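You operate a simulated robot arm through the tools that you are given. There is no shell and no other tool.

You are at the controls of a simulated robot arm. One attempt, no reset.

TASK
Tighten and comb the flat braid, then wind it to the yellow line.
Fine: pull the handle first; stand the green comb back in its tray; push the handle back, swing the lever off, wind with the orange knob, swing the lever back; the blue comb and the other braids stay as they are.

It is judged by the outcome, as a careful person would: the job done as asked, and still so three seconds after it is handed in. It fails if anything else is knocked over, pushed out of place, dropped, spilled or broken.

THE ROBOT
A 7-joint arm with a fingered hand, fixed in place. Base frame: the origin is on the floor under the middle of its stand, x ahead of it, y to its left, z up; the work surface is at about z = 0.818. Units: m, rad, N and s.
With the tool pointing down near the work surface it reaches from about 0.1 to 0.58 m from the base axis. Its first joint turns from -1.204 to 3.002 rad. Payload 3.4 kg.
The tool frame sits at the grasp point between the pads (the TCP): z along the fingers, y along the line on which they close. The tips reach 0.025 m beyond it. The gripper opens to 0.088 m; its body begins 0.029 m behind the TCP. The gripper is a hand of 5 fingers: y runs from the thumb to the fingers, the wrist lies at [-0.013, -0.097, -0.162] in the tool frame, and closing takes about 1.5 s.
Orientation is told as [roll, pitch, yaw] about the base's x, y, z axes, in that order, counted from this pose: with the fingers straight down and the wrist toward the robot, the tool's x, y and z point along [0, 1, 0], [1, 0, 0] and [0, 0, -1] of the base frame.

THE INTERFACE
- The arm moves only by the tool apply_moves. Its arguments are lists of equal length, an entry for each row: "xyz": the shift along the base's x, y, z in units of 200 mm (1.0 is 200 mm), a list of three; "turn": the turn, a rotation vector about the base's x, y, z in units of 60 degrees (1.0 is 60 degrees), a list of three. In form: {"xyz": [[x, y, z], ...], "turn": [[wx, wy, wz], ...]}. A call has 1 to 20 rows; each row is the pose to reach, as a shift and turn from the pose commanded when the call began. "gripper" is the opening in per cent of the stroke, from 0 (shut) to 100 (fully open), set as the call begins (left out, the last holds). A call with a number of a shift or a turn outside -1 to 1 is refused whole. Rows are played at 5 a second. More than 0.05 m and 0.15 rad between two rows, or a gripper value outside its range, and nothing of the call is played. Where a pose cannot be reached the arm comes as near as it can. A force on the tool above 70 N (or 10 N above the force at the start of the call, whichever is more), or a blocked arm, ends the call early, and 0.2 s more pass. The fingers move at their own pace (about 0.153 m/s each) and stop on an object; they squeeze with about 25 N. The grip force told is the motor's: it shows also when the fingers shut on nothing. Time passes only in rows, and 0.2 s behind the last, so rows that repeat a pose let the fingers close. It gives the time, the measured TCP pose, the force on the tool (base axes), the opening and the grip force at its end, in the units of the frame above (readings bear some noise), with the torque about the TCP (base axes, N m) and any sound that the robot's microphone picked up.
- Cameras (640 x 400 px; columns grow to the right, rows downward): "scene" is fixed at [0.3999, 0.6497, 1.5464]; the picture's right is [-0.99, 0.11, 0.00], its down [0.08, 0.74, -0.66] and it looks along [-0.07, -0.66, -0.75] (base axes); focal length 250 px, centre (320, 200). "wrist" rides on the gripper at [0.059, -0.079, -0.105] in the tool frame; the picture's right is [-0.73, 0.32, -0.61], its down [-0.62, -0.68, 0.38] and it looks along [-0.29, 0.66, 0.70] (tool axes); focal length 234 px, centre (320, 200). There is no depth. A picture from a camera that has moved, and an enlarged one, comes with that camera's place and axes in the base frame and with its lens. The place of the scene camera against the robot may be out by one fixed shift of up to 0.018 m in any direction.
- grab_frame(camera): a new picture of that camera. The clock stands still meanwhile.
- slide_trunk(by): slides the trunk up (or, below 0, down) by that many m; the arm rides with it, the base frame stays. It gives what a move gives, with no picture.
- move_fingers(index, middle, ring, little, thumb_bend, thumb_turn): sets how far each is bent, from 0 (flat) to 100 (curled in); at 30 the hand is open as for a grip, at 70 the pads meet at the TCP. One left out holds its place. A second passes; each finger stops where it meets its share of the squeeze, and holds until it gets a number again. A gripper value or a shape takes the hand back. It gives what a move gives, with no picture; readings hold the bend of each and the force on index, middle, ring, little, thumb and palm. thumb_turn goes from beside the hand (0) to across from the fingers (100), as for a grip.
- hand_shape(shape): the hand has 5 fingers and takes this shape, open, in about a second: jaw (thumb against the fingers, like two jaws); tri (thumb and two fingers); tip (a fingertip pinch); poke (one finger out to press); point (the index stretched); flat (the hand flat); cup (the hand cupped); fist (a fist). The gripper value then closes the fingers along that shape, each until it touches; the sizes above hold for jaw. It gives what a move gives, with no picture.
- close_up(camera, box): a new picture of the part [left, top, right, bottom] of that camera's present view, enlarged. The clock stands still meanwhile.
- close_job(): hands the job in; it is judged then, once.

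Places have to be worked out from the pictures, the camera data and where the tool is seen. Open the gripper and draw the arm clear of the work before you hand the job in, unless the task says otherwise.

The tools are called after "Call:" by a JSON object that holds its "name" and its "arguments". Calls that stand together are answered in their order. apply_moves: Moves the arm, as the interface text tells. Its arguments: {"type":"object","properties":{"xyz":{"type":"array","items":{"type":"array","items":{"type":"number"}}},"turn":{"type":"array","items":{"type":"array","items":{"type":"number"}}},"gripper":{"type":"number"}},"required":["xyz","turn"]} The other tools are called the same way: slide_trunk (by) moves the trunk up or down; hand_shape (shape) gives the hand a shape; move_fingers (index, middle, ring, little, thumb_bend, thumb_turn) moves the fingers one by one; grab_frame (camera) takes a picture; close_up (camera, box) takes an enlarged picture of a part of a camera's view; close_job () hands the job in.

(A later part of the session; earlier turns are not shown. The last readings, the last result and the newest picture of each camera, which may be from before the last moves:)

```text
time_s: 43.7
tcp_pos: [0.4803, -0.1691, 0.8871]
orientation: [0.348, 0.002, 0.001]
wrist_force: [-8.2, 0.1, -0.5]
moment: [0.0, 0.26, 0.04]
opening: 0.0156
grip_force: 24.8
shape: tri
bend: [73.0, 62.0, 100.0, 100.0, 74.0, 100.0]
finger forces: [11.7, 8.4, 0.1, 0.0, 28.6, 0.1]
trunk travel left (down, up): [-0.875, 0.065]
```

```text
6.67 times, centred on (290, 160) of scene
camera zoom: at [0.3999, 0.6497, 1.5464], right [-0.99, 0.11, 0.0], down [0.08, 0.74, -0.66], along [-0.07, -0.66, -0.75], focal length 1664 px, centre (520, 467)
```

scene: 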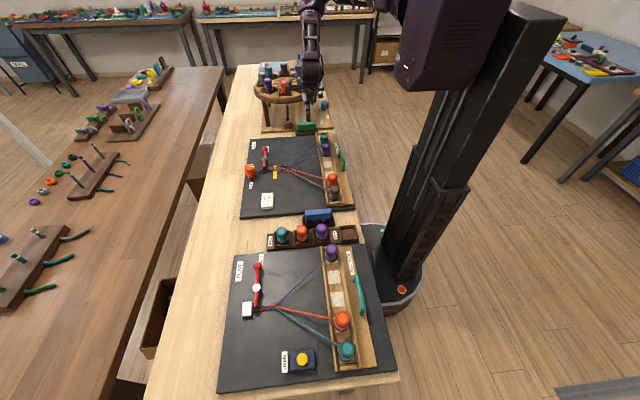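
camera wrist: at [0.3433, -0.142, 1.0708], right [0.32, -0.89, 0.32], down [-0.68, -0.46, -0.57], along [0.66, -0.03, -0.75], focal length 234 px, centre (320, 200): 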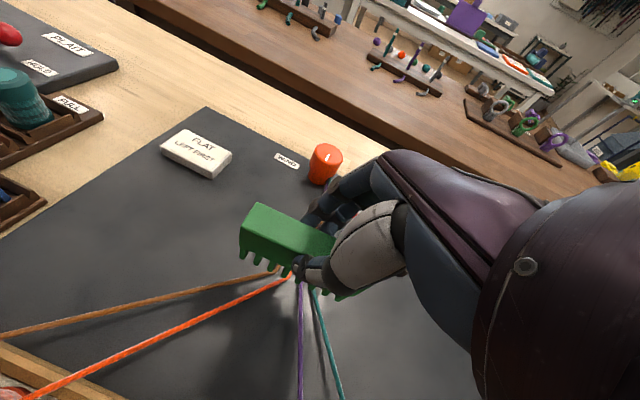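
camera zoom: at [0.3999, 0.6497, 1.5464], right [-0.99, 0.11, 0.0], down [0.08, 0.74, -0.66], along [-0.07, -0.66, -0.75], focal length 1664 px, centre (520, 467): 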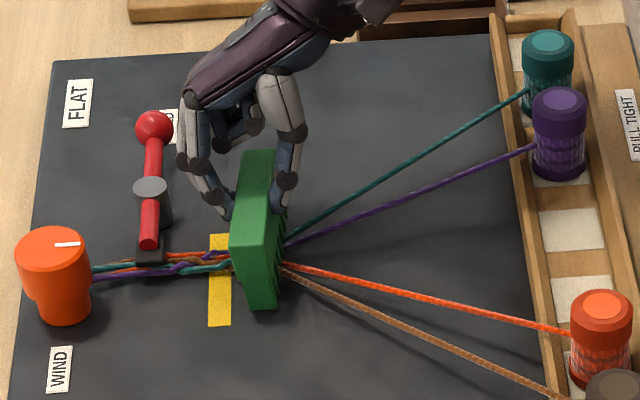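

The comb now merely pivots in the grip (teeth held at the fell), so the braid is fully packed; I stop pushing, back off 12 mm and lift out.

Call:
{"name": "apply_moves", "arguments": {"xyz": [[-0.03, 0, 0], [-0.06, 0, 0.02], [-0.06, 0, 0.1], [-0.06, 0, 0.2], [-0.06, 0, 0.35], [-0.06, 0, 0.5], [-0.06, 0, 0.5]], "turn": [[0, 0, 0], [0, 0, 0], [0, 0, 0], [0, 0, 0], [0, 0, 0], [0, 0, 0], [0, 0, 0]]}}

Call:
{"name": "close_up", "arguments": {"camera": "scene", "box": [240, 80, 340, 190]}}

Call:
{"name": "grab_frame", "arguments": {"camera": "wrist"}}

```text
time_s: 45.3
tcp_pos: [0.4703, -0.1682, 0.988]
orientation: [0.347, 0.003, -0.001]
wrist_force: [0.5, -0.1, -0.8]
moment: [0.03, 0.0, -0.03]
opening: 0.0155
grip_force: 25.2
shape: tri
bend: [73.0, 61.0, 100.0, 100.0, 75.0, 100.0]
finger forces: [13.3, 11.2, 0.0, 0.0, 24.5, 0.0]
trunk travel left (down, up): [-0.875, 0.065]
```

```text
3.64 times, centred on (290, 135) of scene
camera zoom: at [0.3999, 0.6497, 1.5464], right [-0.99, 0.11, 0.0], down [0.08, 0.74, -0.66], along [-0.07, -0.66, -0.75], focal length 908 px, centre (429, 436)
```

zoom: 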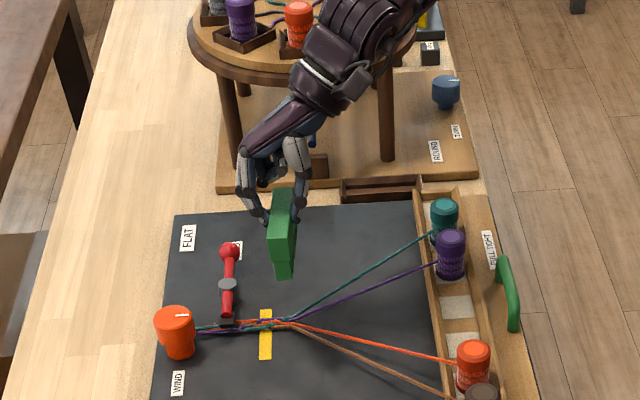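

```text
taken
camera wrist: at [0.3922, -0.1499, 1.1069], right [0.32, -0.89, 0.32], down [-0.68, -0.46, -0.57], along [0.66, -0.04, -0.75], focal length 234 px, centre (320, 200)
```

wrist: 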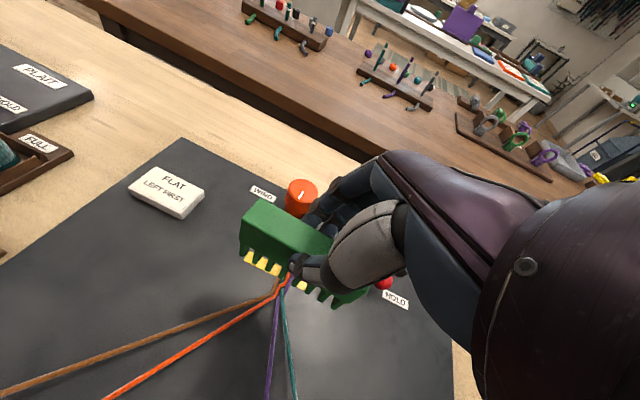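

The braid is packed with the fell just short of the yellow line. I compare the comb's tilt in the hand with the earlier picture.

Call:
{"name": "close_up", "arguments": {"camera": "wrist", "box": [210, 180, 390, 320]}}

Call:
{"name": "close_up", "arguments": {"camera": "scene", "box": [250, 120, 330, 190]}}

```text
2.86 times, centred on (300, 250) of wrist
camera zoom: at [0.3922, -0.1499, 1.1069], right [0.32, -0.89, 0.32], down [-0.68, -0.46, -0.57], along [0.66, -0.04, -0.75], focal length 669 px, centre (377, 57)
```

zoom: 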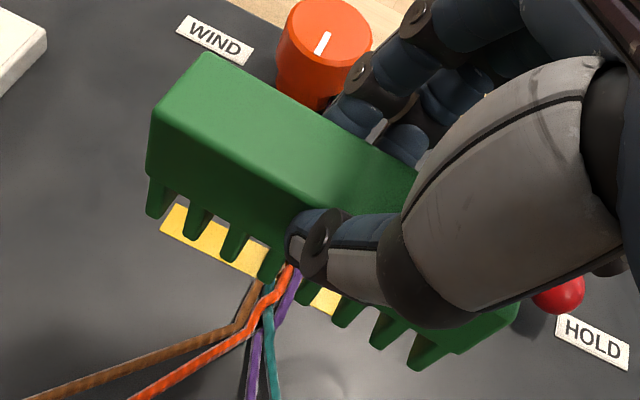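

```text
5.71 times, centred on (290, 155) of scene
camera zoom: at [0.3999, 0.6497, 1.5464], right [-0.99, 0.11, 0.0], down [0.08, 0.74, -0.66], along [-0.07, -0.66, -0.75], focal length 1426 px, centre (491, 457)
```

zoom: 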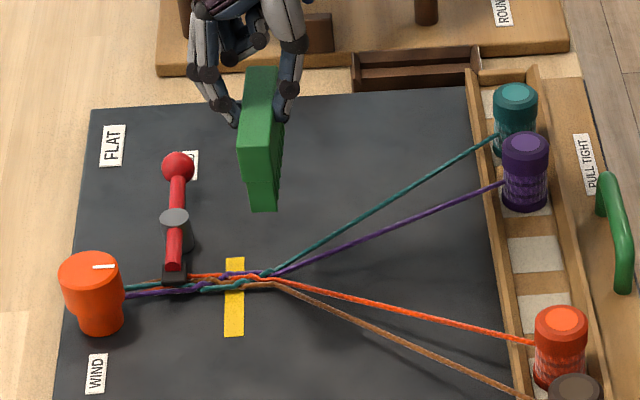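

The comb has tilted only ~5° in the grip. I carry it back toward its tray, yawing -60° first at larger x where it's reachable.

Call:
{"name": "apply_moves", "arguments": {"xyz": [[-0.01, -0.04, 0.01], [-0.025, -0.08, 0.02], [-0.04, -0.12, 0.03], [-0.05, -0.16, 0.04], [-0.06, -0.2, 0.05], [-0.075, -0.24, 0.06], [-0.09, -0.27, 0.06], [-0.1, -0.3, 0.06], [-0.1, -0.3, 0.06]], "turn": [[0, 0, -0.125], [0, 0, -0.25], [0, 0, -0.375], [0, 0, -0.5], [0, 0, -0.625], [0, 0, -0.75], [0, 0, -0.875], [0, 0, -1.0], [0, 0, -1.0]]}}

Call:
{"name": "close_up", "arguments": {"camera": "scene", "box": [230, 50, 370, 190]}}

```text
time_s: 47.3
tcp_pos: [0.4498, -0.2282, 1.0]
orientation: [0.354, 0.002, -1.05]
wrist_force: [-0.9, 0.0, -0.7]
moment: [0.02, -0.03, 0.02]
opening: 0.0159
grip_force: 25.2
shape: tri
bend: [73.0, 61.0, 100.0, 100.0, 75.0, 100.0]
finger forces: [11.7, 11.0, 0.0, 0.1, 22.6, 0.1]
out of reach, approached as far as the arm can: row 3, 4, 5, 6, 7
trunk travel left (down, up): [-0.875, 0.065]
```

```text
2.86 times, centred on (300, 120) of scene
camera zoom: at [0.3999, 0.6497, 1.5464], right [-0.99, 0.11, 0.0], down [0.08, 0.74, -0.66], along [-0.07, -0.66, -0.75], focal length 713 px, centre (377, 429)
```

zoom: 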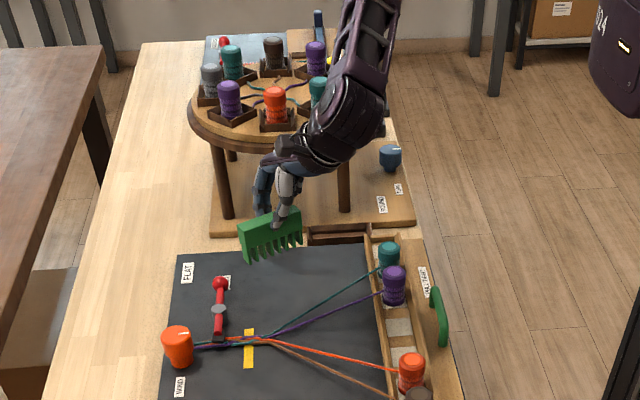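

Good. Now the remaining -30° of yaw while moving to in front of the tray at (0.345,-0.345,1.0).

Call:
{"name": "apply_moves", "arguments": {"xyz": [[-0.06, -0.07, 0], [-0.13, -0.14, 0], [-0.2, -0.21, 0], [-0.27, -0.28, 0], [-0.34, -0.36, 0], [-0.41, -0.44, 0], [-0.47, -0.52, 0], [-0.525, -0.585, 0], [-0.525, -0.585, 0]], "turn": [[0, 0, -0.0625], [0, 0, -0.125], [0, 0, -0.1875], [0, 0, -0.25], [0, 0, -0.3125], [0, 0, -0.375], [0, 0, -0.4375], [0, 0, -0.5], [0, 0, -0.5]]}}

Call:
{"name": "grab_frame", "arguments": {"camera": "wrist"}}

Call:
{"name": "close_up", "arguments": {"camera": "scene", "box": [260, 70, 350, 160]}}

```text
time_s: 49.3
tcp_pos: [0.3738, -0.3301, 1.0088]
orientation: [0.346, 0.009, -1.571]
wrist_force: [0.1, 1.0, -0.3]
moment: [0.03, 0.0, 0.01]
opening: 0.0158
grip_force: 24.8
shape: tri
bend: [73.0, 61.0, 100.0, 100.0, 75.0, 100.0]
finger forces: [11.5, 10.9, 0.1, 0.0, 22.5, 0.0]
out of reach, approached as far as the arm can: row 7, 8, 9
trunk travel left (down, up): [-0.875, 0.065]
```

```text
taken
camera wrist: at [0.3938, -0.2531, 1.129], right [-0.89, -0.33, 0.32], down [-0.46, 0.69, -0.57], along [-0.04, -0.65, -0.76], focal length 234 px, centre (320, 200)
```

wrist: 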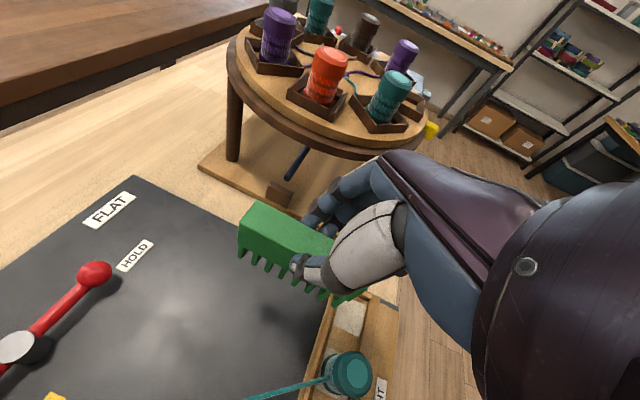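

```text
4.44 times, centred on (305, 115) of scene
camera zoom: at [0.3999, 0.6497, 1.5464], right [-0.99, 0.11, 0.0], down [0.08, 0.74, -0.66], along [-0.07, -0.66, -0.75], focal length 1109 px, centre (387, 578)
```

zoom: 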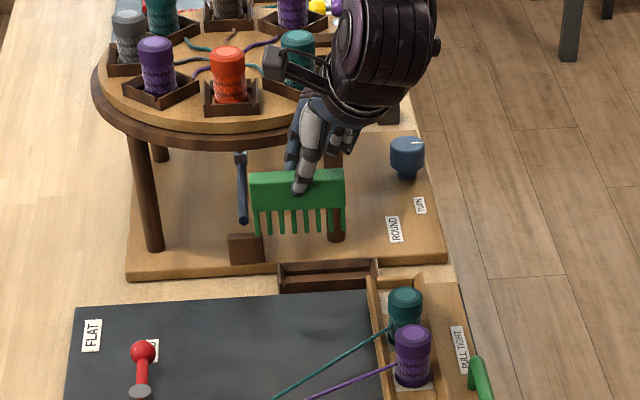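

At the tray front now. I zoom to see the comb's tilt and the tray.

Call:
{"name": "close_up", "arguments": {"camera": "wrist", "box": [210, 180, 390, 320]}}

Call:
{"name": "close_up", "arguments": {"camera": "scene", "box": [285, 90, 345, 140]}}

```text
2.86 times, centred on (300, 250) of wrist
camera zoom: at [0.3938, -0.2531, 1.129], right [-0.89, -0.33, 0.32], down [-0.46, 0.69, -0.57], along [-0.04, -0.65, -0.76], focal length 669 px, centre (377, 57)
```

zoom: 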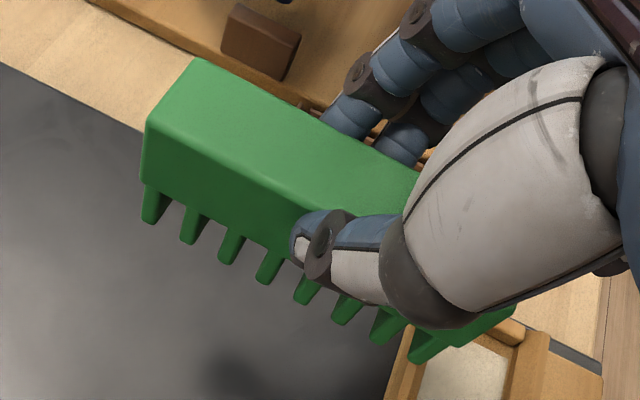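

```text
8.00 times, centred on (315, 115) of scene
camera zoom: at [0.3999, 0.6497, 1.5464], right [-0.99, 0.11, 0.0], down [0.08, 0.74, -0.66], along [-0.07, -0.66, -0.75], focal length 1997 px, centre (360, 880)
```

zoom: 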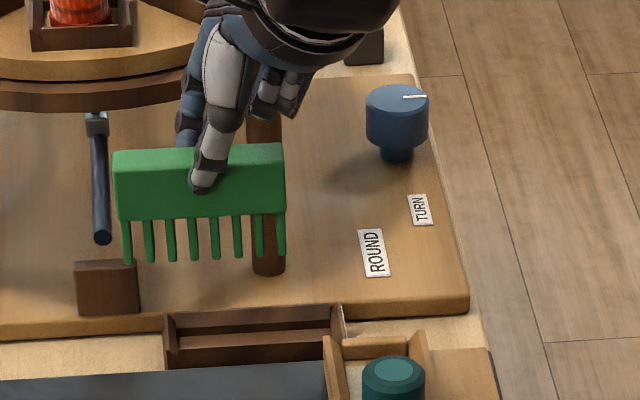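

Relative to the first grip the comb has shifted ~3 mm along its length and tilted ~3°; I compensate both. I reverse the earlier path: down and under the rim level to just above the tray.

Call:
{"name": "apply_moves", "arguments": {"xyz": [[-0.08, -0.08, -0.06], [-0.16, -0.16, -0.12], [-0.16, -0.25, -0.22], [-0.16, -0.35, -0.32], [-0.16, -0.45, -0.404], [-0.16, -0.535, -0.444], [-0.16, -0.535, -0.444]], "turn": [[-0.02, 0, 0], [-0.05, 0, 0], [-0.05, 0, 0], [-0.05, 0, 0], [-0.05, 0, 0], [-0.05, 0, 0], [-0.05, 0, 0]]}}

Call:
{"name": "close_up", "arguments": {"camera": "wrist", "box": [200, 180, 400, 340]}}

Call:
{"name": "close_up", "arguments": {"camera": "scene", "box": [270, 80, 350, 150]}}

```text
time_s: 50.9
tcp_pos: [0.3386, -0.4392, 0.9195]
orientation: [0.347, -0.05, -1.57]
wrist_force: [-0.1, 0.8, -0.7]
moment: [0.03, -0.03, -0.02]
opening: 0.0159
grip_force: 24.6
shape: tri
bend: [73.0, 61.0, 100.0, 100.0, 75.0, 100.0]
finger forces: [11.4, 11.0, 0.0, 0.0, 22.4, 0.1]
out of reach, approached as far as the arm can: row 1, 2
trunk travel left (down, up): [-0.875, 0.065]
```

```text
2.50 times, centred on (300, 260) of wrist
camera zoom: at [0.3593, -0.3557, 1.0348], right [-0.89, -0.31, 0.34], down [-0.46, 0.65, -0.61], along [-0.04, -0.69, -0.72], focal length 585 px, centre (370, 50)
```

zoom: 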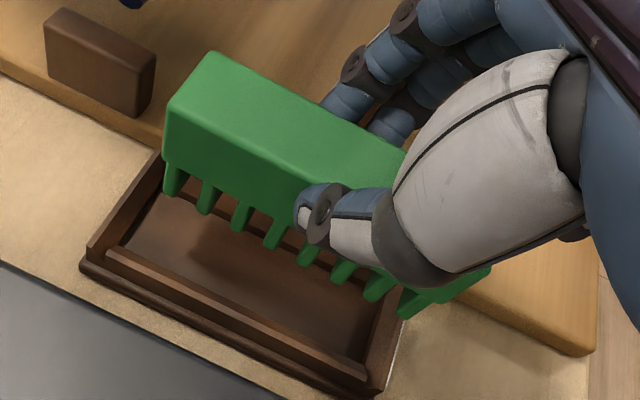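

```text
5.71 times, centred on (310, 115) of scene
camera zoom: at [0.3999, 0.6497, 1.5464], right [-0.99, 0.11, 0.0], down [0.08, 0.74, -0.66], along [-0.07, -0.66, -0.75], focal length 1426 px, centre (377, 686)
```

zoom: 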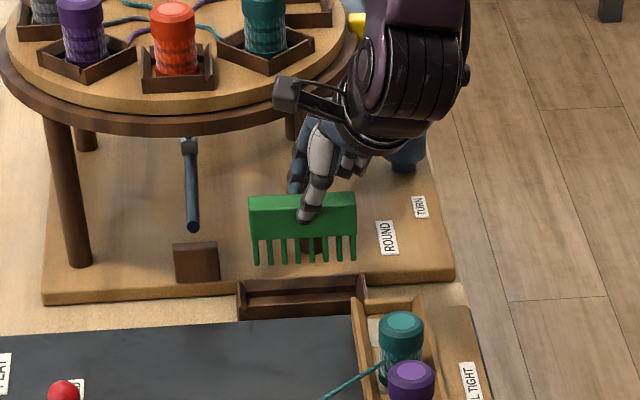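

Tray interior spans x≈0.304–0.395, y≈-0.416…-0.455; the comb needs ~+4 mm in x. I shift and lower to just above the floor.

Call:
{"name": "apply_moves", "arguments": {"xyz": [[0.02, 0, -0.03], [0.02, 0, -0.08], [0.02, 0, -0.13], [0.02, 0, -0.18], [0.02, 0, -0.195], [0.02, 0, -0.195]], "turn": [[0, 0, 0], [0, 0, 0], [0, 0, 0], [0, 0, 0], [0, 0, 0], [0, 0, 0]]}}

Call:
{"name": "close_up", "arguments": {"camera": "wrist", "box": [200, 180, 400, 340]}}

Call:
{"name": "close_up", "arguments": {"camera": "scene", "box": [270, 80, 350, 150]}}

```text
time_s: 52.3
tcp_pos: [0.3444, -0.4404, 0.8801]
orientation: [0.348, -0.051, -1.57]
wrist_force: [0.1, -0.7, -0.3]
moment: [0.0, 0.0, 0.0]
opening: 0.0155
grip_force: 24.6
shape: tri
bend: [73.0, 61.0, 100.0, 100.0, 75.0, 100.0]
finger forces: [11.4, 10.9, 0.0, 0.0, 22.4, 0.1]
trunk travel left (down, up): [-0.875, 0.065]
```

```text
2.50 times, centred on (300, 260) of wrist
camera zoom: at [0.364, -0.3564, 0.9957], right [-0.89, -0.31, 0.34], down [-0.46, 0.65, -0.61], along [-0.03, -0.69, -0.72], focal length 585 px, centre (370, 50)
```

zoom: 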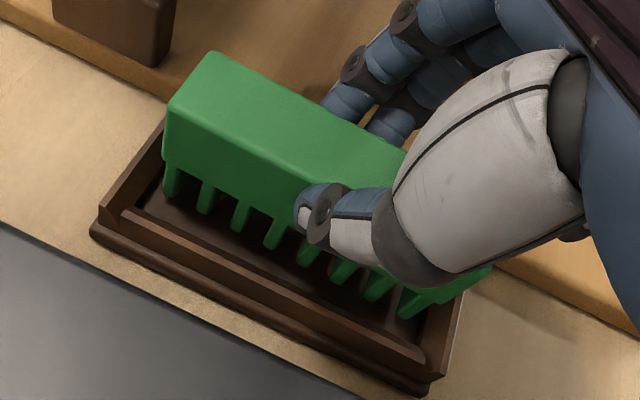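

```text
5.71 times, centred on (310, 115) of scene
camera zoom: at [0.3999, 0.6497, 1.5464], right [-0.99, 0.11, 0.0], down [0.08, 0.74, -0.66], along [-0.07, -0.66, -0.75], focal length 1426 px, centre (377, 686)
```

zoom: 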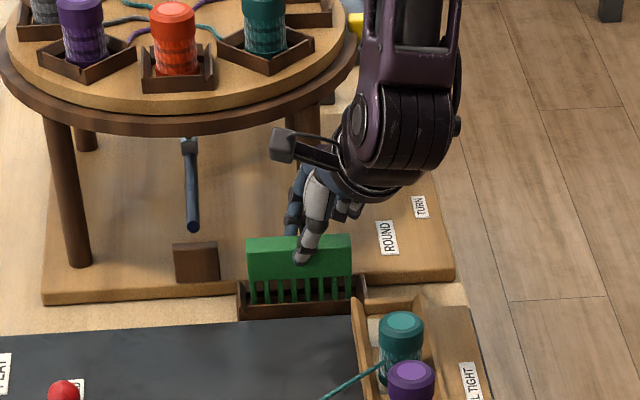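

The comb is inside the tray. I lower the last few millimetres in small steps to feel the floor.

Call:
{"name": "apply_moves", "arguments": {"xyz": [[0, 0.005, -0.008], [0, 0.01, -0.016], [0, 0.01, -0.024], [0, 0.01, -0.024]], "turn": [[0, 0, 0], [0, 0, 0], [0, 0, 0], [0, 0, 0]]}}

Call:
{"name": "close_up", "arguments": {"camera": "scene", "box": [285, 100, 345, 150]}}

```text
time_s: 53.3
tcp_pos: [0.3445, -0.4372, 0.8761]
orientation: [0.347, -0.052, -1.567]
wrist_force: [-0.8, -0.3, -0.3]
moment: [0.03, -0.03, 0.03]
opening: 0.0153
grip_force: 24.8
shape: tri
bend: [73.0, 61.0, 100.0, 100.0, 75.0, 100.0]
finger forces: [11.4, 10.9, 0.0, 0.0, 22.4, 0.0]
trunk travel left (down, up): [-0.875, 0.065]
```

```text
8.00 times, centred on (315, 125) of scene
camera zoom: at [0.3999, 0.6497, 1.5464], right [-0.99, 0.11, 0.0], down [0.08, 0.74, -0.66], along [-0.07, -0.66, -0.75], focal length 1997 px, centre (360, 800)
```

zoom: 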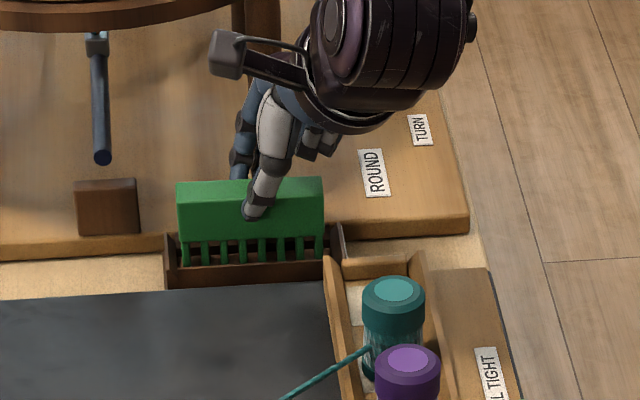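

No contact yet; a further 2–3 mm down.

Call:
{"name": "apply_moves", "arguments": {"xyz": [[0, 0, -0.006], [0, 0, -0.012], [0, 0, -0.012]], "turn": [[0, 0, 0], [0, 0, 0], [0, 0, 0]]}}

Call:
{"name": "close_up", "arguments": {"camera": "wrist", "box": [200, 180, 400, 340]}}

```text
time_s: 54.1
tcp_pos: [0.3431, -0.4381, 0.8743]
orientation: [0.35, -0.052, -1.571]
wrist_force: [1.0, -1.9, 11.2]
moment: [-0.01, -0.1, -0.01]
opening: 0.0163
grip_force: 24.6
shape: tri
bend: [73.0, 60.0, 100.0, 100.0, 75.0, 100.0]
finger forces: [13.8, 12.3, 0.0, 0.1, 23.9, 0.0]
trunk travel left (down, up): [-0.875, 0.065]
```

```text
2.50 times, centred on (300, 260) of wrist
camera zoom: at [0.364, -0.3533, 0.9895], right [-0.89, -0.31, 0.34], down [-0.45, 0.65, -0.61], along [-0.03, -0.7, -0.72], focal length 585 px, centre (370, 50)
```

zoom: 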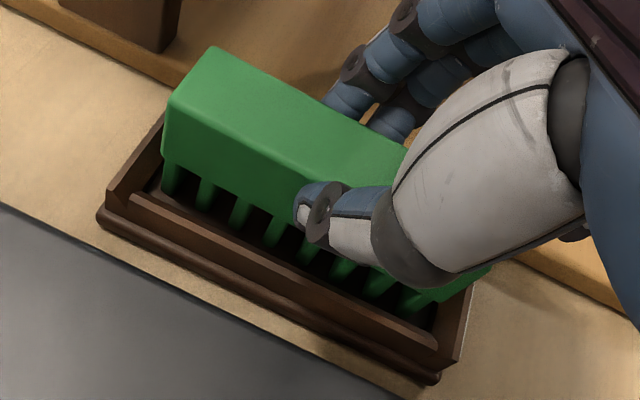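

Floor contact is felt (11 N). I ease up 1 mm and open the fingers to 50%.

Call:
{"name": "apply_moves", "arguments": {"xyz": [[0, 0, 0.004], [0, 0, 0.004]], "turn": [[0, 0, 0], [0, 0, 0]]}}

Call:
{"name": "apply_moves", "arguments": {"xyz": [[0, 0, 0], [0, 0, 0], [0, 0, 0], [0, 0, 0], [0, 0, 0]], "turn": [[0, 0, 0], [0, 0, 0], [0, 0, 0], [0, 0, 0], [0, 0, 0]], "gripper": 50}}

Call:
{"name": "close_up", "arguments": {"camera": "wrist", "box": [200, 180, 400, 340]}}

Call:
{"name": "close_up", "arguments": {"camera": "scene", "box": [285, 100, 345, 150]}}

```text
time_s: 54.7
tcp_pos: [0.3435, -0.4369, 0.8746]
orientation: [0.349, -0.053, -1.569]
wrist_force: [1.5, -1.4, 7.2]
moment: [-0.02, -0.1, 0.02]
opening: 0.0162
grip_force: 24.7
shape: tri
bend: [73.0, 60.0, 100.0, 100.0, 75.0, 100.0]
finger forces: [13.6, 12.2, 0.0, 0.0, 23.7, 0.0]
trunk travel left (down, up): [-0.875, 0.065]
```

```text
time_s: 55.9
tcp_pos: [0.3436, -0.4379, 0.8745]
orientation: [0.349, -0.051, -1.571]
wrist_force: [-0.2, -0.6, 0.7]
moment: [0.0, 0.02, 0.02]
opening: 0.0437
grip_force: 0.1
shape: tri
bend: [74.0, 45.0, 99.0, 99.0, 70.0, 100.0]
finger forces: [0.0, 0.0, 0.1, 0.0, 0.0, 0.2]
trunk travel left (down, up): [-0.875, 0.065]
```

```text
2.50 times, centred on (300, 260) of wrist
camera zoom: at [0.3642, -0.3538, 0.9895], right [-0.89, -0.31, 0.34], down [-0.46, 0.65, -0.61], along [-0.03, -0.69, -0.72], focal length 585 px, centre (370, 50)
```

zoom: 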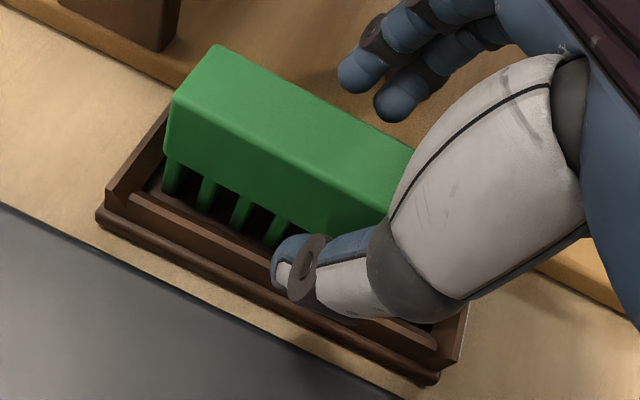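

```text
8.00 times, centred on (315, 125) of scene
camera zoom: at [0.3999, 0.6497, 1.5464], right [-0.99, 0.11, 0.0], down [0.08, 0.74, -0.66], along [-0.07, -0.66, -0.75], focal length 1997 px, centre (360, 800)
```

zoom: 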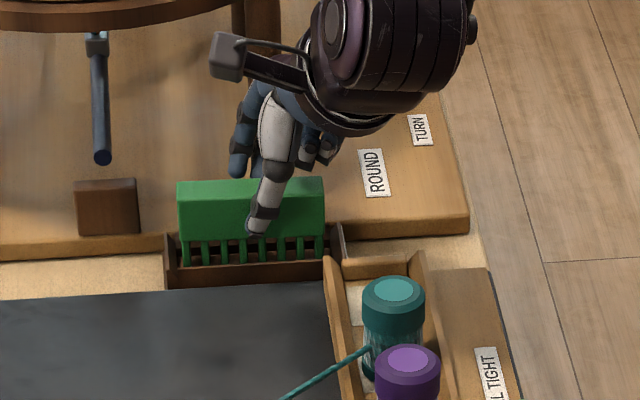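

The comb stands free in its tray. I lift straight up, then withdraw in +y and up.

Call:
{"name": "apply_moves", "arguments": {"xyz": [[0, 0, 0.06], [0, 0, 0.12], [0, 0, 0.18], [0, 0.0, 0.22], [0, 0.1, 0.25], [0, 0.2, 0.35], [0, 0.3, 0.5], [0.02, 0.4, 0.6], [0.02, 0.4, 0.6]], "turn": [[0, 0, 0], [0, 0, 0], [0, 0, 0], [0, 0, 0], [0, 0, 0], [0, 0, 0], [0, 0, 0], [0, 0, 0], [0, 0, 0]]}}

Call:
{"name": "grab_frame", "arguments": {"camera": "wrist"}}

Call:
{"name": "grab_frame", "arguments": {"camera": "scene"}}

```text
time_s: 57.9
tcp_pos: [0.3529, -0.3673, 0.9914]
orientation: [0.347, -0.044, -1.569]
wrist_force: [-0.5, 0.4, -0.6]
moment: [0.0, 0.0, 0.01]
opening: 0.0437
grip_force: 0.0
shape: tri
bend: [74.0, 45.0, 99.0, 99.0, 70.0, 100.0]
finger forces: [0.1, 0.1, 0.0, 0.0, 0.0, 0.1]
out of reach, approached as far as the arm can: row 8, 9
trunk travel left (down, up): [-0.875, 0.065]
```

```text
taken
camera wrist: at [0.3727, -0.2837, 1.1073], right [-0.89, -0.31, 0.34], down [-0.46, 0.65, -0.6], along [-0.04, -0.69, -0.72], focal length 234 px, centre (320, 200)
```

wrist: 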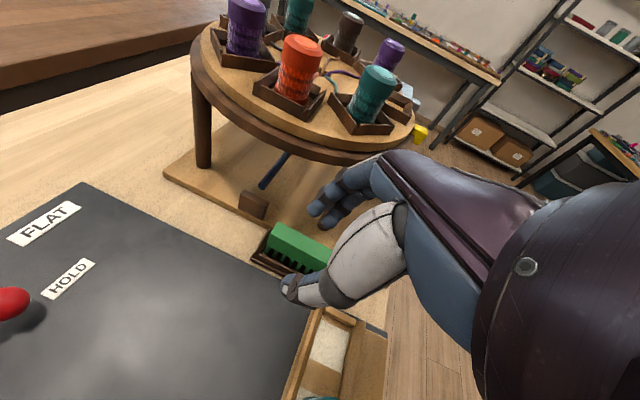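

```text
taken
```

scene: 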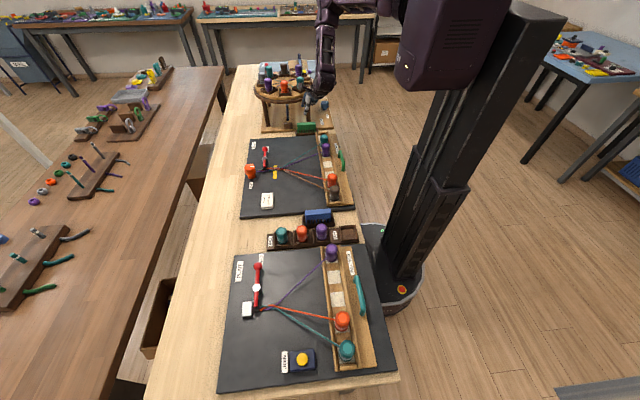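

The comb stands in its tray as before. Next is pushing the handle back: I return the hand to the jaw shape and the tilted yaw-0 posture used for the handle, undoing lean first.

Call:
{"name": "apply_moves", "arguments": {"xyz": [[0, 0.08, 0.05], [0, 0.16, 0.1], [0, 0.24, 0.15], [0, 0.3, 0.2], [0, 0.3, 0.2]], "turn": [[0.0125, 0.083, 0], [0.025, 0.166, 0], [0.0375, 0.25, 0], [0.05, 0.333, 0], [0.05, 0.333, 0]]}}

Call:
{"name": "apply_moves", "arguments": {"xyz": [[0, 0, 0], [0, 0, 0], [0, 0, 0], [0, 0, 0], [0, 0, 0]], "turn": [[0.125, 0, 0], [0.25, 0, 0], [0.375, 0, 0], [0.5, 0, 0], [0.5, 0, 0]]}}

Call:
{"name": "hand_shape", "arguments": {"shape": "jaw"}}

```text
time_s: 59.1
tcp_pos: [0.3555, -0.3067, 1.0317]
orientation: [-0.001, 0.007, -1.563]
wrist_force: [0.1, -0.4, -0.5]
moment: [-0.01, 0.01, -0.01]
opening: 0.0436
grip_force: 0.1
shape: tri
bend: [74.0, 45.0, 99.0, 99.0, 70.0, 100.0]
finger forces: [0.0, 0.0, 0.0, 0.0, 0.0, 0.0]
out of reach, approached as far as the arm can: row 2
trunk travel left (down, up): [-0.875, 0.065]
```

```text
time_s: 60.3
tcp_pos: [0.3548, -0.307, 1.0312]
orientation: [0.002, 0.528, -1.561]
wrist_force: [0.5, 1.4, 0.2]
moment: [-0.01, 0.0, -0.01]
opening: 0.0438
grip_force: 0.1
shape: tri
bend: [74.0, 44.0, 99.0, 99.0, 70.0, 100.0]
finger forces: [0.1, 0.0, 0.0, 0.1, 0.0, 0.1]
trunk travel left (down, up): [-0.875, 0.065]
```

```text
time_s: 61.2
tcp_pos: [0.3541, -0.3079, 1.032]
orientation: [0.005, 0.528, -1.562]
wrist_force: [0.8, 0.2, -0.5]
moment: [0.02, 0.01, -0.01]
opening: 0.0876
grip_force: 0.0
shape: jaw
bend: [30.0, 30.0, 30.0, 30.0, 30.0, 98.0]
finger forces: [0.0, 0.1, 0.0, 0.0, 0.1, 0.1]
trunk travel left (down, up): [-0.875, 0.065]
```

Now I yaw back +60° while moving toward the handle, staying high.

Call:
{"name": "apply_moves", "arguments": {"xyz": [[-0.02, 0.05, 0], [-0.04, 0.1, 0], [-0.06, 0.16, 0], [-0.08, 0.22, 0], [-0.1, 0.28, 0], [-0.12, 0.33, 0], [-0.14, 0.38, 0], [-0.16, 0.43, 0], [-0.16, 0.43, 0]], "turn": [[0, 0, 0.125], [0, 0, 0.25], [0, 0, 0.375], [0, 0, 0.5], [0, 0, 0.625], [0, 0, 0.75], [0, 0, 0.875], [0, 0, 1.0], [0, 0, 1.0]], "gripper": 50}}

Call:
{"name": "grab_frame", "arguments": {"camera": "scene"}}

```text
time_s: 63.2
tcp_pos: [0.3225, -0.2206, 1.0304]
orientation: [0.004, 0.527, -0.511]
wrist_force: [0.6, 0.6, -0.1]
moment: [-0.02, 0.02, 0.02]
opening: 0.0442
grip_force: 0.0
shape: jaw
bend: [74.0, 44.0, 41.0, 41.0, 69.0, 100.0]
finger forces: [0.1, 0.0, 0.0, 0.1, 0.0, 0.0]
trunk travel left (down, up): [-0.875, 0.065]
```

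```text
taken
```

scene: 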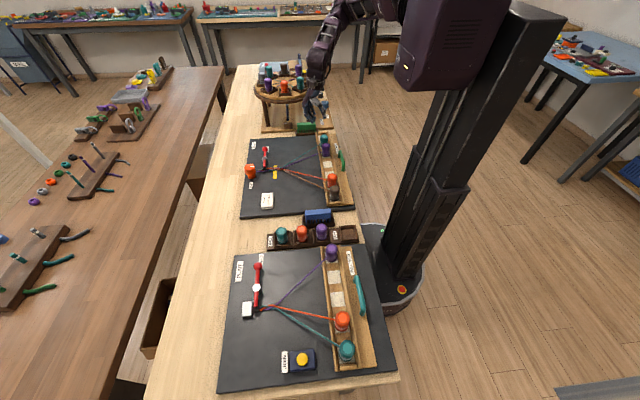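

I finish the yaw and move above the handle's pulled position (bar now near x≈0.22).

Call:
{"name": "apply_moves", "arguments": {"xyz": [[-0.06, 0.08, -0.03], [-0.12, 0.16, -0.08], [-0.18, 0.24, -0.16], [-0.24, 0.31, -0.27], [-0.3, 0.35, -0.39], [-0.3, 0.35, -0.39]], "turn": [[0, 0, 0.12], [0, 0, 0.24], [0, 0, 0.36], [0, 0, 0.488], [0, 0, 0.488], [0, 0, 0.488]]}}

Call:
{"name": "grab_frame", "arguments": {"camera": "wrist"}}

Call:
{"name": "close_up", "arguments": {"camera": "scene", "box": [290, 110, 360, 190]}}

```text
time_s: 64.6
tcp_pos: [0.2616, -0.1505, 0.9522]
orientation: [0.004, 0.525, -0.002]
wrist_force: [-0.1, 0.4, 0.0]
moment: [0.0, -0.03, 0.04]
opening: 0.0444
grip_force: 0.0
shape: jaw
bend: [74.0, 44.0, 41.0, 41.0, 69.0, 100.0]
finger forces: [0.1, 0.0, 0.0, 0.0, 0.1, 0.1]
trunk travel left (down, up): [-0.875, 0.065]
```

```text
taken
camera wrist: at [0.2483, -0.0933, 1.0838], right [0.58, -0.73, 0.36], down [-0.78, -0.62, 0.01], along [0.22, -0.29, -0.93], focal length 234 px, centre (320, 200)
```

wrist: 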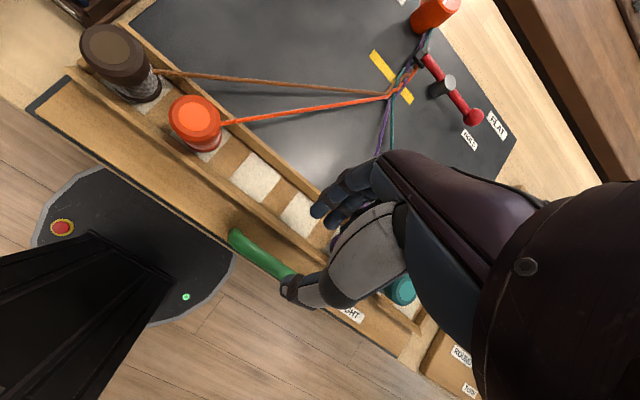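

```text
5.00 times, centred on (325, 150) of scene
camera zoom: at [0.3999, 0.6497, 1.5464], right [-0.99, 0.11, 0.0], down [0.08, 0.74, -0.66], along [-0.07, -0.66, -0.75], focal length 1248 px, centre (295, 450)
```

zoom: 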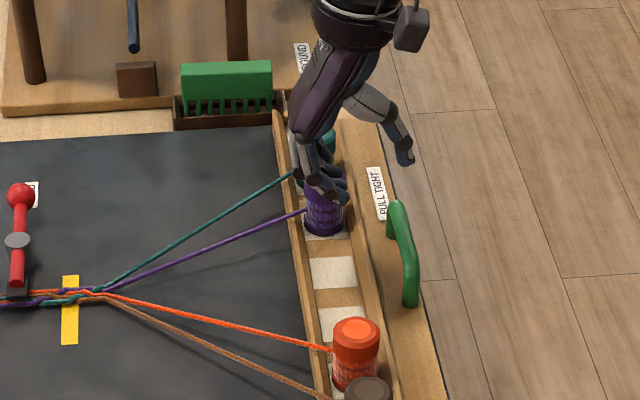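

The bar is between thumb and fingers again along the axis. I go down along the slanted axis to the same grip point as before.

Call:
{"name": "apply_moves", "arguments": {"xyz": [[-0.04, 0, -0.08], [-0.08, 0, -0.16], [-0.125, 0, -0.24], [-0.165, 0, -0.312], [-0.165, 0, -0.312]], "turn": [[0, 0, 0], [0, 0, 0], [0, 0, 0], [0, 0, 0], [0, 0, 0]], "gripper": 45}}

Call:
{"name": "close_up", "arguments": {"camera": "wrist", "box": [220, 150, 420, 330]}}

Call:
{"name": "close_up", "arguments": {"camera": "scene", "box": [300, 130, 360, 190]}}

```text
time_s: 65.8
tcp_pos: [0.2287, -0.1497, 0.8907]
orientation: [0.005, 0.53, -0.001]
wrist_force: [-0.3, -0.4, 0.5]
moment: [-0.04, -0.06, 0.0]
opening: 0.04
grip_force: 0.1
shape: jaw
bend: [74.0, 46.0, 43.0, 42.0, 71.0, 100.0]
finger forces: [0.0, 0.0, 0.0, 0.0, 0.1, 0.1]
trunk travel left (down, up): [-0.875, 0.065]
```

```text
2.22 times, centred on (320, 240) of wrist
camera zoom: at [0.2142, -0.0931, 1.0224], right [0.58, -0.73, 0.36], down [-0.78, -0.62, 0.01], along [0.22, -0.29, -0.93], focal length 520 px, centre (320, 111)
```

zoom: 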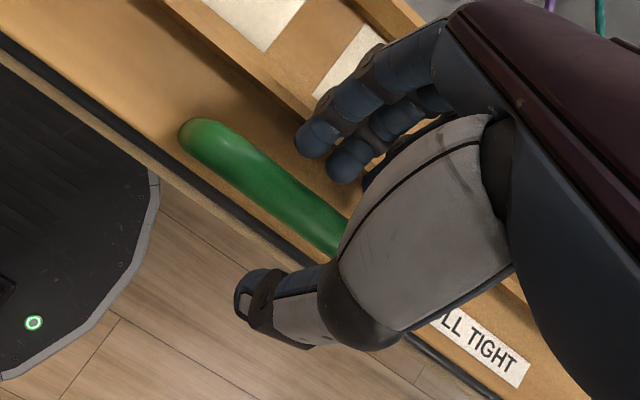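

```text
6.67 times, centred on (330, 160) of scene
camera zoom: at [0.3999, 0.6497, 1.5464], right [-0.99, 0.11, 0.0], down [0.08, 0.74, -0.66], along [-0.07, -0.66, -0.75], focal length 1664 px, centre (253, 467)
```

zoom: 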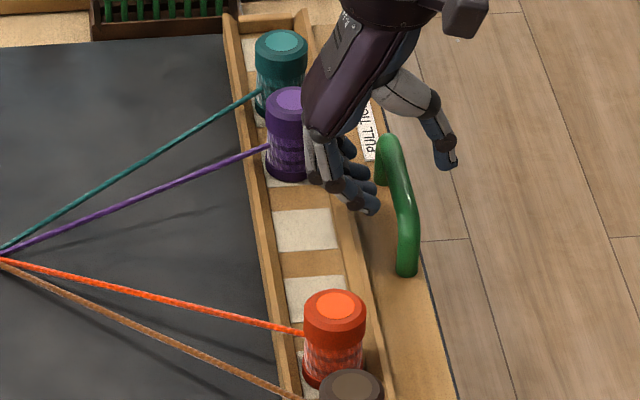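

Same relation as the first time. I close on the bar.

Call:
{"name": "apply_moves", "arguments": {"xyz": [[0, 0, 0], [0, 0, 0], [0, 0, 0], [0, 0, 0], [0, 0, 0], [0, 0, 0], [0, 0, 0], [0, 0, 0]], "turn": [[0, 0, 0], [0, 0, 0], [0, 0, 0], [0, 0, 0], [0, 0, 0], [0, 0, 0], [0, 0, 0], [0, 0, 0]], "gripper": 0}}

```text
time_s: 67.6
tcp_pos: [0.2302, -0.1511, 0.8903]
orientation: [0.004, 0.529, -0.002]
wrist_force: [11.2, 0.3, 3.6]
moment: [0.0, -0.27, -0.08]
opening: 0.0006
grip_force: 25.2
shape: jaw
bend: [74.0, 59.0, 71.0, 66.0, 43.0, 100.0]
finger forces: [17.6, 0.1, 0.0, 0.0, 0.1, 0.0]
trunk travel left (down, up): [-0.875, 0.065]
```

The readings are odd (only the index loaded, thumb free). I look before moving.

Call:
{"name": "close_up", "arguments": {"camera": "wrist", "box": [220, 150, 420, 330]}}

Call:
{"name": "close_up", "arguments": {"camera": "scene", "box": [300, 130, 360, 190]}}

```text
2.22 times, centred on (320, 240) of wrist
camera zoom: at [0.2163, -0.0929, 1.0224], right [0.58, -0.73, 0.36], down [-0.78, -0.62, 0.01], along [0.21, -0.29, -0.93], focal length 520 px, centre (320, 111)
```

zoom: 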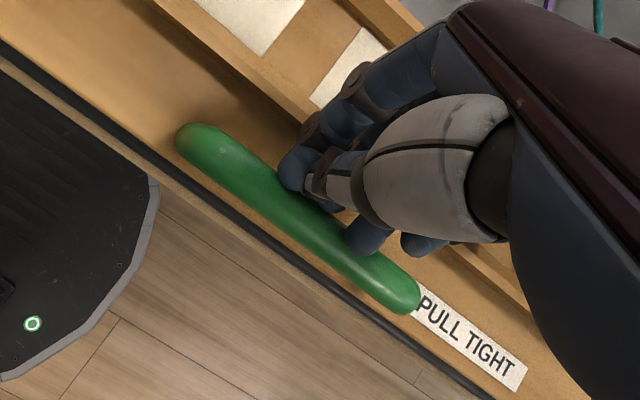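

```text
6.67 times, centred on (330, 160) of scene
camera zoom: at [0.3999, 0.6497, 1.5464], right [-0.99, 0.11, 0.0], down [0.08, 0.74, -0.66], along [-0.07, -0.66, -0.75], focal length 1664 px, centre (253, 467)
```

zoom: 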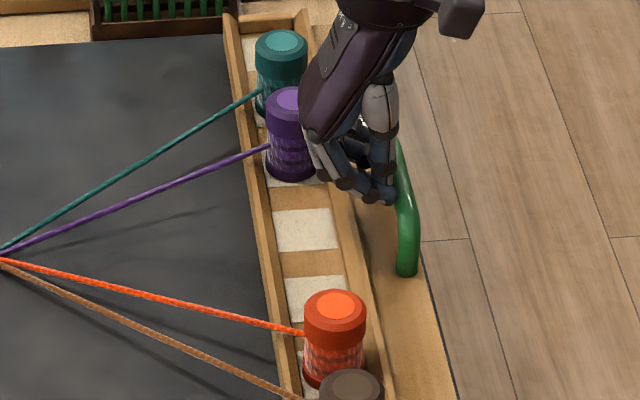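

The thumb slipped over the bar because the grip was a bit shallow. I lift clear with the fingers closed, reopen, and re-approach about 8 mm deeper.

Call:
{"name": "apply_moves", "arguments": {"xyz": [[0.02, 0, 0.04], [0.04, 0, 0.1], [0.06, 0, 0.2], [0.06, 0, 0.2]], "turn": [[0, 0, 0], [0, 0, 0], [0, 0, 0], [0, 0, 0]]}}

Call:
{"name": "apply_moves", "arguments": {"xyz": [[0, 0, 0], [0, 0, 0], [0, 0, 0], [0, 0, 0], [0, 0, 0]], "turn": [[0, 0, 0], [0, 0, 0], [0, 0, 0], [0, 0, 0], [0, 0, 0]], "gripper": 50}}

Call:
{"name": "close_up", "arguments": {"camera": "wrist", "box": [220, 150, 420, 330]}}

Call:
{"name": "close_up", "arguments": {"camera": "scene", "box": [300, 130, 360, 190]}}

```text
time_s: 68.6
tcp_pos: [0.2405, -0.1507, 0.9297]
orientation: [0.002, 0.528, -0.002]
wrist_force: [-0.1, -0.6, -0.5]
moment: [-0.02, 0.01, -0.01]
opening: 0.0
grip_force: 25.0
shape: jaw
bend: [74.0, 60.0, 71.0, 66.0, 43.0, 100.0]
finger forces: [0.0, 0.0, 0.1, 0.0, 0.0, 0.0]
trunk travel left (down, up): [-0.875, 0.065]
```

```text
time_s: 69.8
tcp_pos: [0.2412, -0.1506, 0.9295]
orientation: [0.003, 0.529, 0.0]
wrist_force: [-0.8, -0.2, -0.4]
moment: [0.0, 0.01, -0.04]
opening: 0.044
grip_force: 0.1
shape: jaw
bend: [74.0, 45.0, 41.0, 41.0, 69.0, 100.0]
finger forces: [0.0, 0.0, 0.1, 0.0, 0.0, 0.0]
trunk travel left (down, up): [-0.875, 0.065]
```

```text
2.22 times, centred on (320, 240) of wrist
camera zoom: at [0.2265, -0.0933, 1.0619], right [0.58, -0.73, 0.36], down [-0.78, -0.62, 0.01], along [0.22, -0.29, -0.93], focal length 520 px, centre (320, 111)
```

zoom: 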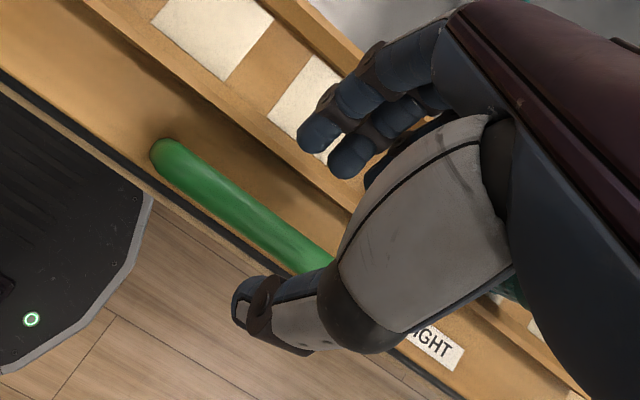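

```text
6.67 times, centred on (330, 160) of scene
camera zoom: at [0.3999, 0.6497, 1.5464], right [-0.99, 0.11, 0.0], down [0.08, 0.74, -0.66], along [-0.07, -0.66, -0.75], focal length 1664 px, centre (253, 467)
```

zoom: 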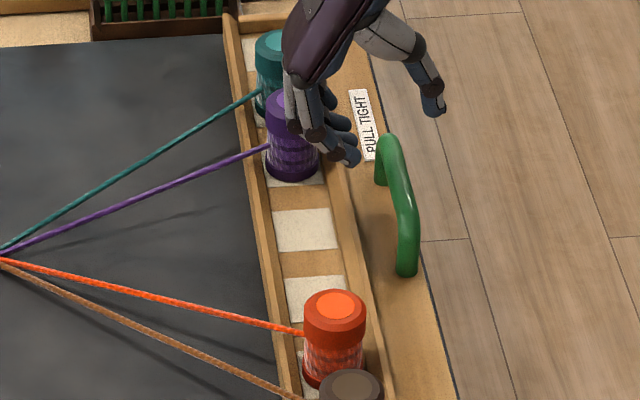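

Bar centre is at x≈0.224. I re-approach to TCP (0.228,-0.15,0.884), about 7 mm deeper than before.

Call:
{"name": "apply_moves", "arguments": {"xyz": [[-0.01, 0, -0.07], [-0.03, 0, -0.14], [-0.05, 0, -0.19], [-0.066, 0, -0.228], [-0.066, 0, -0.228]], "turn": [[0, 0, 0], [0, 0, 0], [0, 0, 0], [0, 0, 0], [0, 0, 0]], "gripper": 45}}

Call:
{"name": "close_up", "arguments": {"camera": "wrist", "box": [220, 150, 420, 330]}}

```text
time_s: 71.0
tcp_pos: [0.2286, -0.1502, 0.8852]
orientation: [0.006, 0.527, -0.003]
wrist_force: [0.4, 0.3, 0.2]
moment: [0.0, -0.01, 0.04]
opening: 0.0401
grip_force: 0.0
shape: jaw
bend: [74.0, 46.0, 43.0, 42.0, 71.0, 100.0]
finger forces: [0.1, 0.0, 0.1, 0.0, 0.0, 0.1]
trunk travel left (down, up): [-0.875, 0.065]
```

```text
2.22 times, centred on (320, 240) of wrist
camera zoom: at [0.2135, -0.0932, 1.0169], right [0.58, -0.73, 0.36], down [-0.78, -0.62, 0.01], along [0.22, -0.29, -0.93], focal length 520 px, centre (320, 111)
```

zoom: 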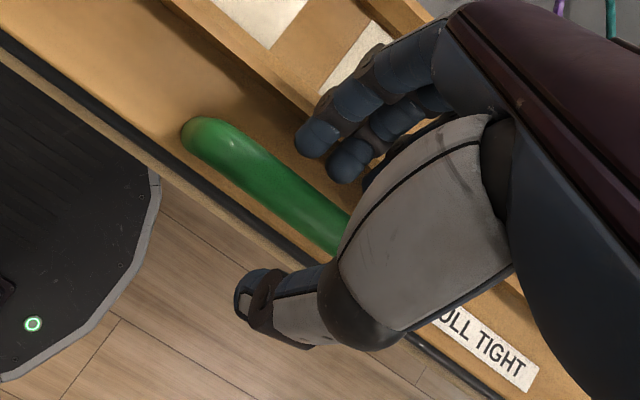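

Slightly deeper than the first successful grip. I close again.

Call:
{"name": "apply_moves", "arguments": {"xyz": [[0, 0, -0.008], [0, 0, -0.008], [0, 0, -0.008], [0, 0, -0.008], [0, 0, -0.008], [0, 0, -0.008], [0, 0, -0.008], [0, 0, -0.008]], "turn": [[0, 0, 0], [0, 0, 0], [0, 0, 0], [0, 0, 0], [0, 0, 0], [0, 0, 0], [0, 0, 0], [0, 0, 0]], "gripper": 0}}

Call:
{"name": "close_up", "arguments": {"camera": "wrist", "box": [220, 150, 420, 330]}}

```text
time_s: 72.8
tcp_pos: [0.2277, -0.15, 0.8839]
orientation: [0.004, 0.527, -0.003]
wrist_force: [3.4, -0.1, 11.5]
moment: [-0.05, 0.0, 0.13]
opening: 0.0093
grip_force: 24.8
shape: jaw
bend: [74.0, 58.0, 58.0, 63.0, 70.0, 100.0]
finger forces: [12.1, 6.5, 3.6, 0.0, 25.1, 0.1]
trunk travel left (down, up): [-0.875, 0.065]
```

```text
2.22 times, centred on (320, 240) of wrist
camera zoom: at [0.2133, -0.0933, 1.0158], right [0.58, -0.73, 0.36], down [-0.78, -0.62, 0.01], along [0.22, -0.29, -0.93], focal length 520 px, centre (320, 111)
```

zoom: 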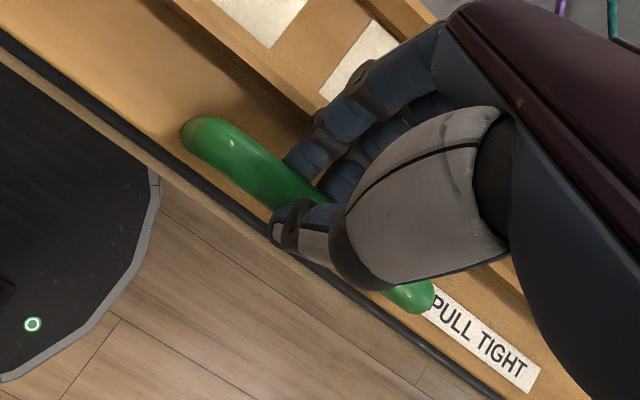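

Properly gripped now. I push the handle back +x in small steps.

Call:
{"name": "apply_moves", "arguments": {"xyz": [[0.02, 0, 0.005], [0.04, 0, 0.005], [0.06, 0, 0.005], [0.08, 0, 0.005], [0.1, 0, 0.005], [0.12, 0, 0.005], [0.14, 0, 0.005], [0.16, 0, 0.005], [0.18, 0, 0.005], [0.2, 0, 0.005], [0.2, 0, 0.005]], "turn": [[0, 0, 0], [0, 0, 0], [0, 0, 0], [0, 0, 0], [0, 0, 0], [0, 0, 0], [0, 0, 0], [0, 0, 0], [0, 0, 0], [0, 0, 0], [0, 0, 0]]}}

Call:
{"name": "close_up", "arguments": {"camera": "scene", "box": [240, 120, 360, 210]}}

Call:
{"name": "close_up", "arguments": {"camera": "wrist", "box": [220, 150, 420, 330]}}

```text
time_s: 75.2
tcp_pos: [0.2681, -0.1501, 0.8846]
orientation: [0.005, 0.526, -0.003]
wrist_force: [0.2, 0.9, 9.7]
moment: [0.03, 0.06, 0.07]
opening: 0.009
grip_force: 25.1
shape: jaw
bend: [74.0, 58.0, 59.0, 63.0, 70.0, 100.0]
finger forces: [12.0, 6.0, 3.0, 0.1, 26.4, 0.1]
trunk travel left (down, up): [-0.875, 0.065]
```

```text
4.44 times, centred on (300, 165) of scene
camera zoom: at [0.3999, 0.6497, 1.5464], right [-0.99, 0.11, 0.0], down [0.08, 0.74, -0.66], along [-0.07, -0.66, -0.75], focal length 1109 px, centre (409, 356)
```

zoom: 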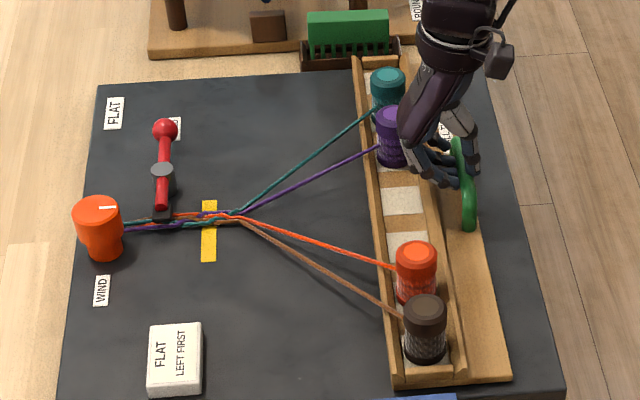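

```text
2.22 times, centred on (320, 240) of wrist
camera zoom: at [0.2541, -0.0934, 1.016], right [0.58, -0.73, 0.36], down [-0.78, -0.62, 0.01], along [0.22, -0.29, -0.93], focal length 520 px, centre (320, 111)
```

zoom: 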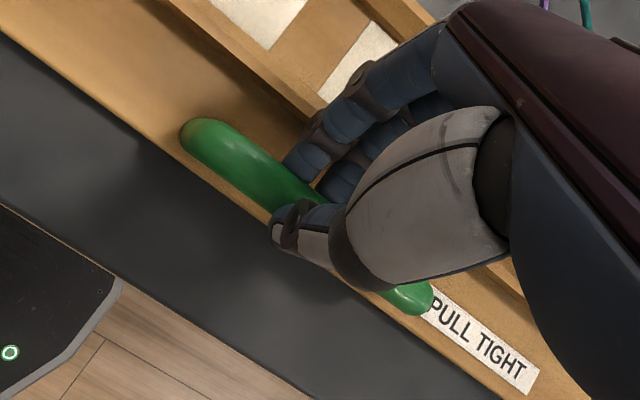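

The rail is nearly back. I push the last millimetres until its stop.

Call:
{"name": "apply_moves", "arguments": {"xyz": [[0.01, 0, 0], [0.02, 0, 0], [0.03, 0, 0], [0.04, 0, 0], [0.04, 0, 0]], "turn": [[0, 0, 0], [0, 0, 0], [0, 0, 0], [0, 0, 0], [0, 0, 0]]}}

Call:
{"name": "close_up", "arguments": {"camera": "scene", "box": [220, 120, 380, 220]}}

```text
time_s: 76.4
tcp_pos: [0.2739, -0.1506, 0.8856]
orientation: [0.002, 0.527, -0.002]
wrist_force: [-5.6, -0.4, 10.0]
moment: [0.02, 0.2, 0.06]
opening: 0.0087
grip_force: 25.4
shape: jaw
bend: [74.0, 59.0, 59.0, 63.0, 70.0, 100.0]
finger forces: [9.8, 4.5, 2.2, 0.1, 27.5, 0.0]
trunk travel left (down, up): [-0.875, 0.065]
```

```text
4.00 times, centred on (300, 170) of scene
camera zoom: at [0.3999, 0.6497, 1.5464], right [-0.99, 0.11, 0.0], down [0.08, 0.74, -0.66], along [-0.07, -0.66, -0.75], focal length 998 px, centre (400, 320)
```

zoom: 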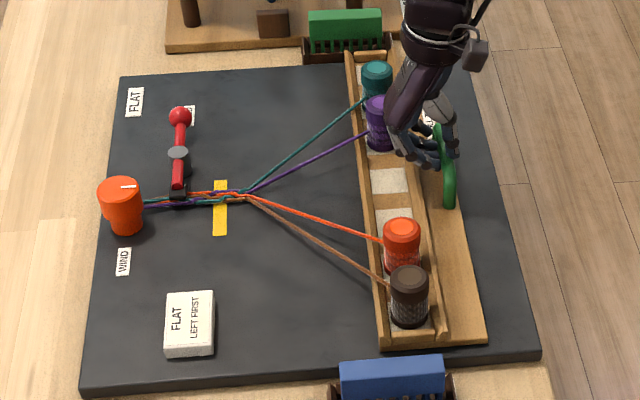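

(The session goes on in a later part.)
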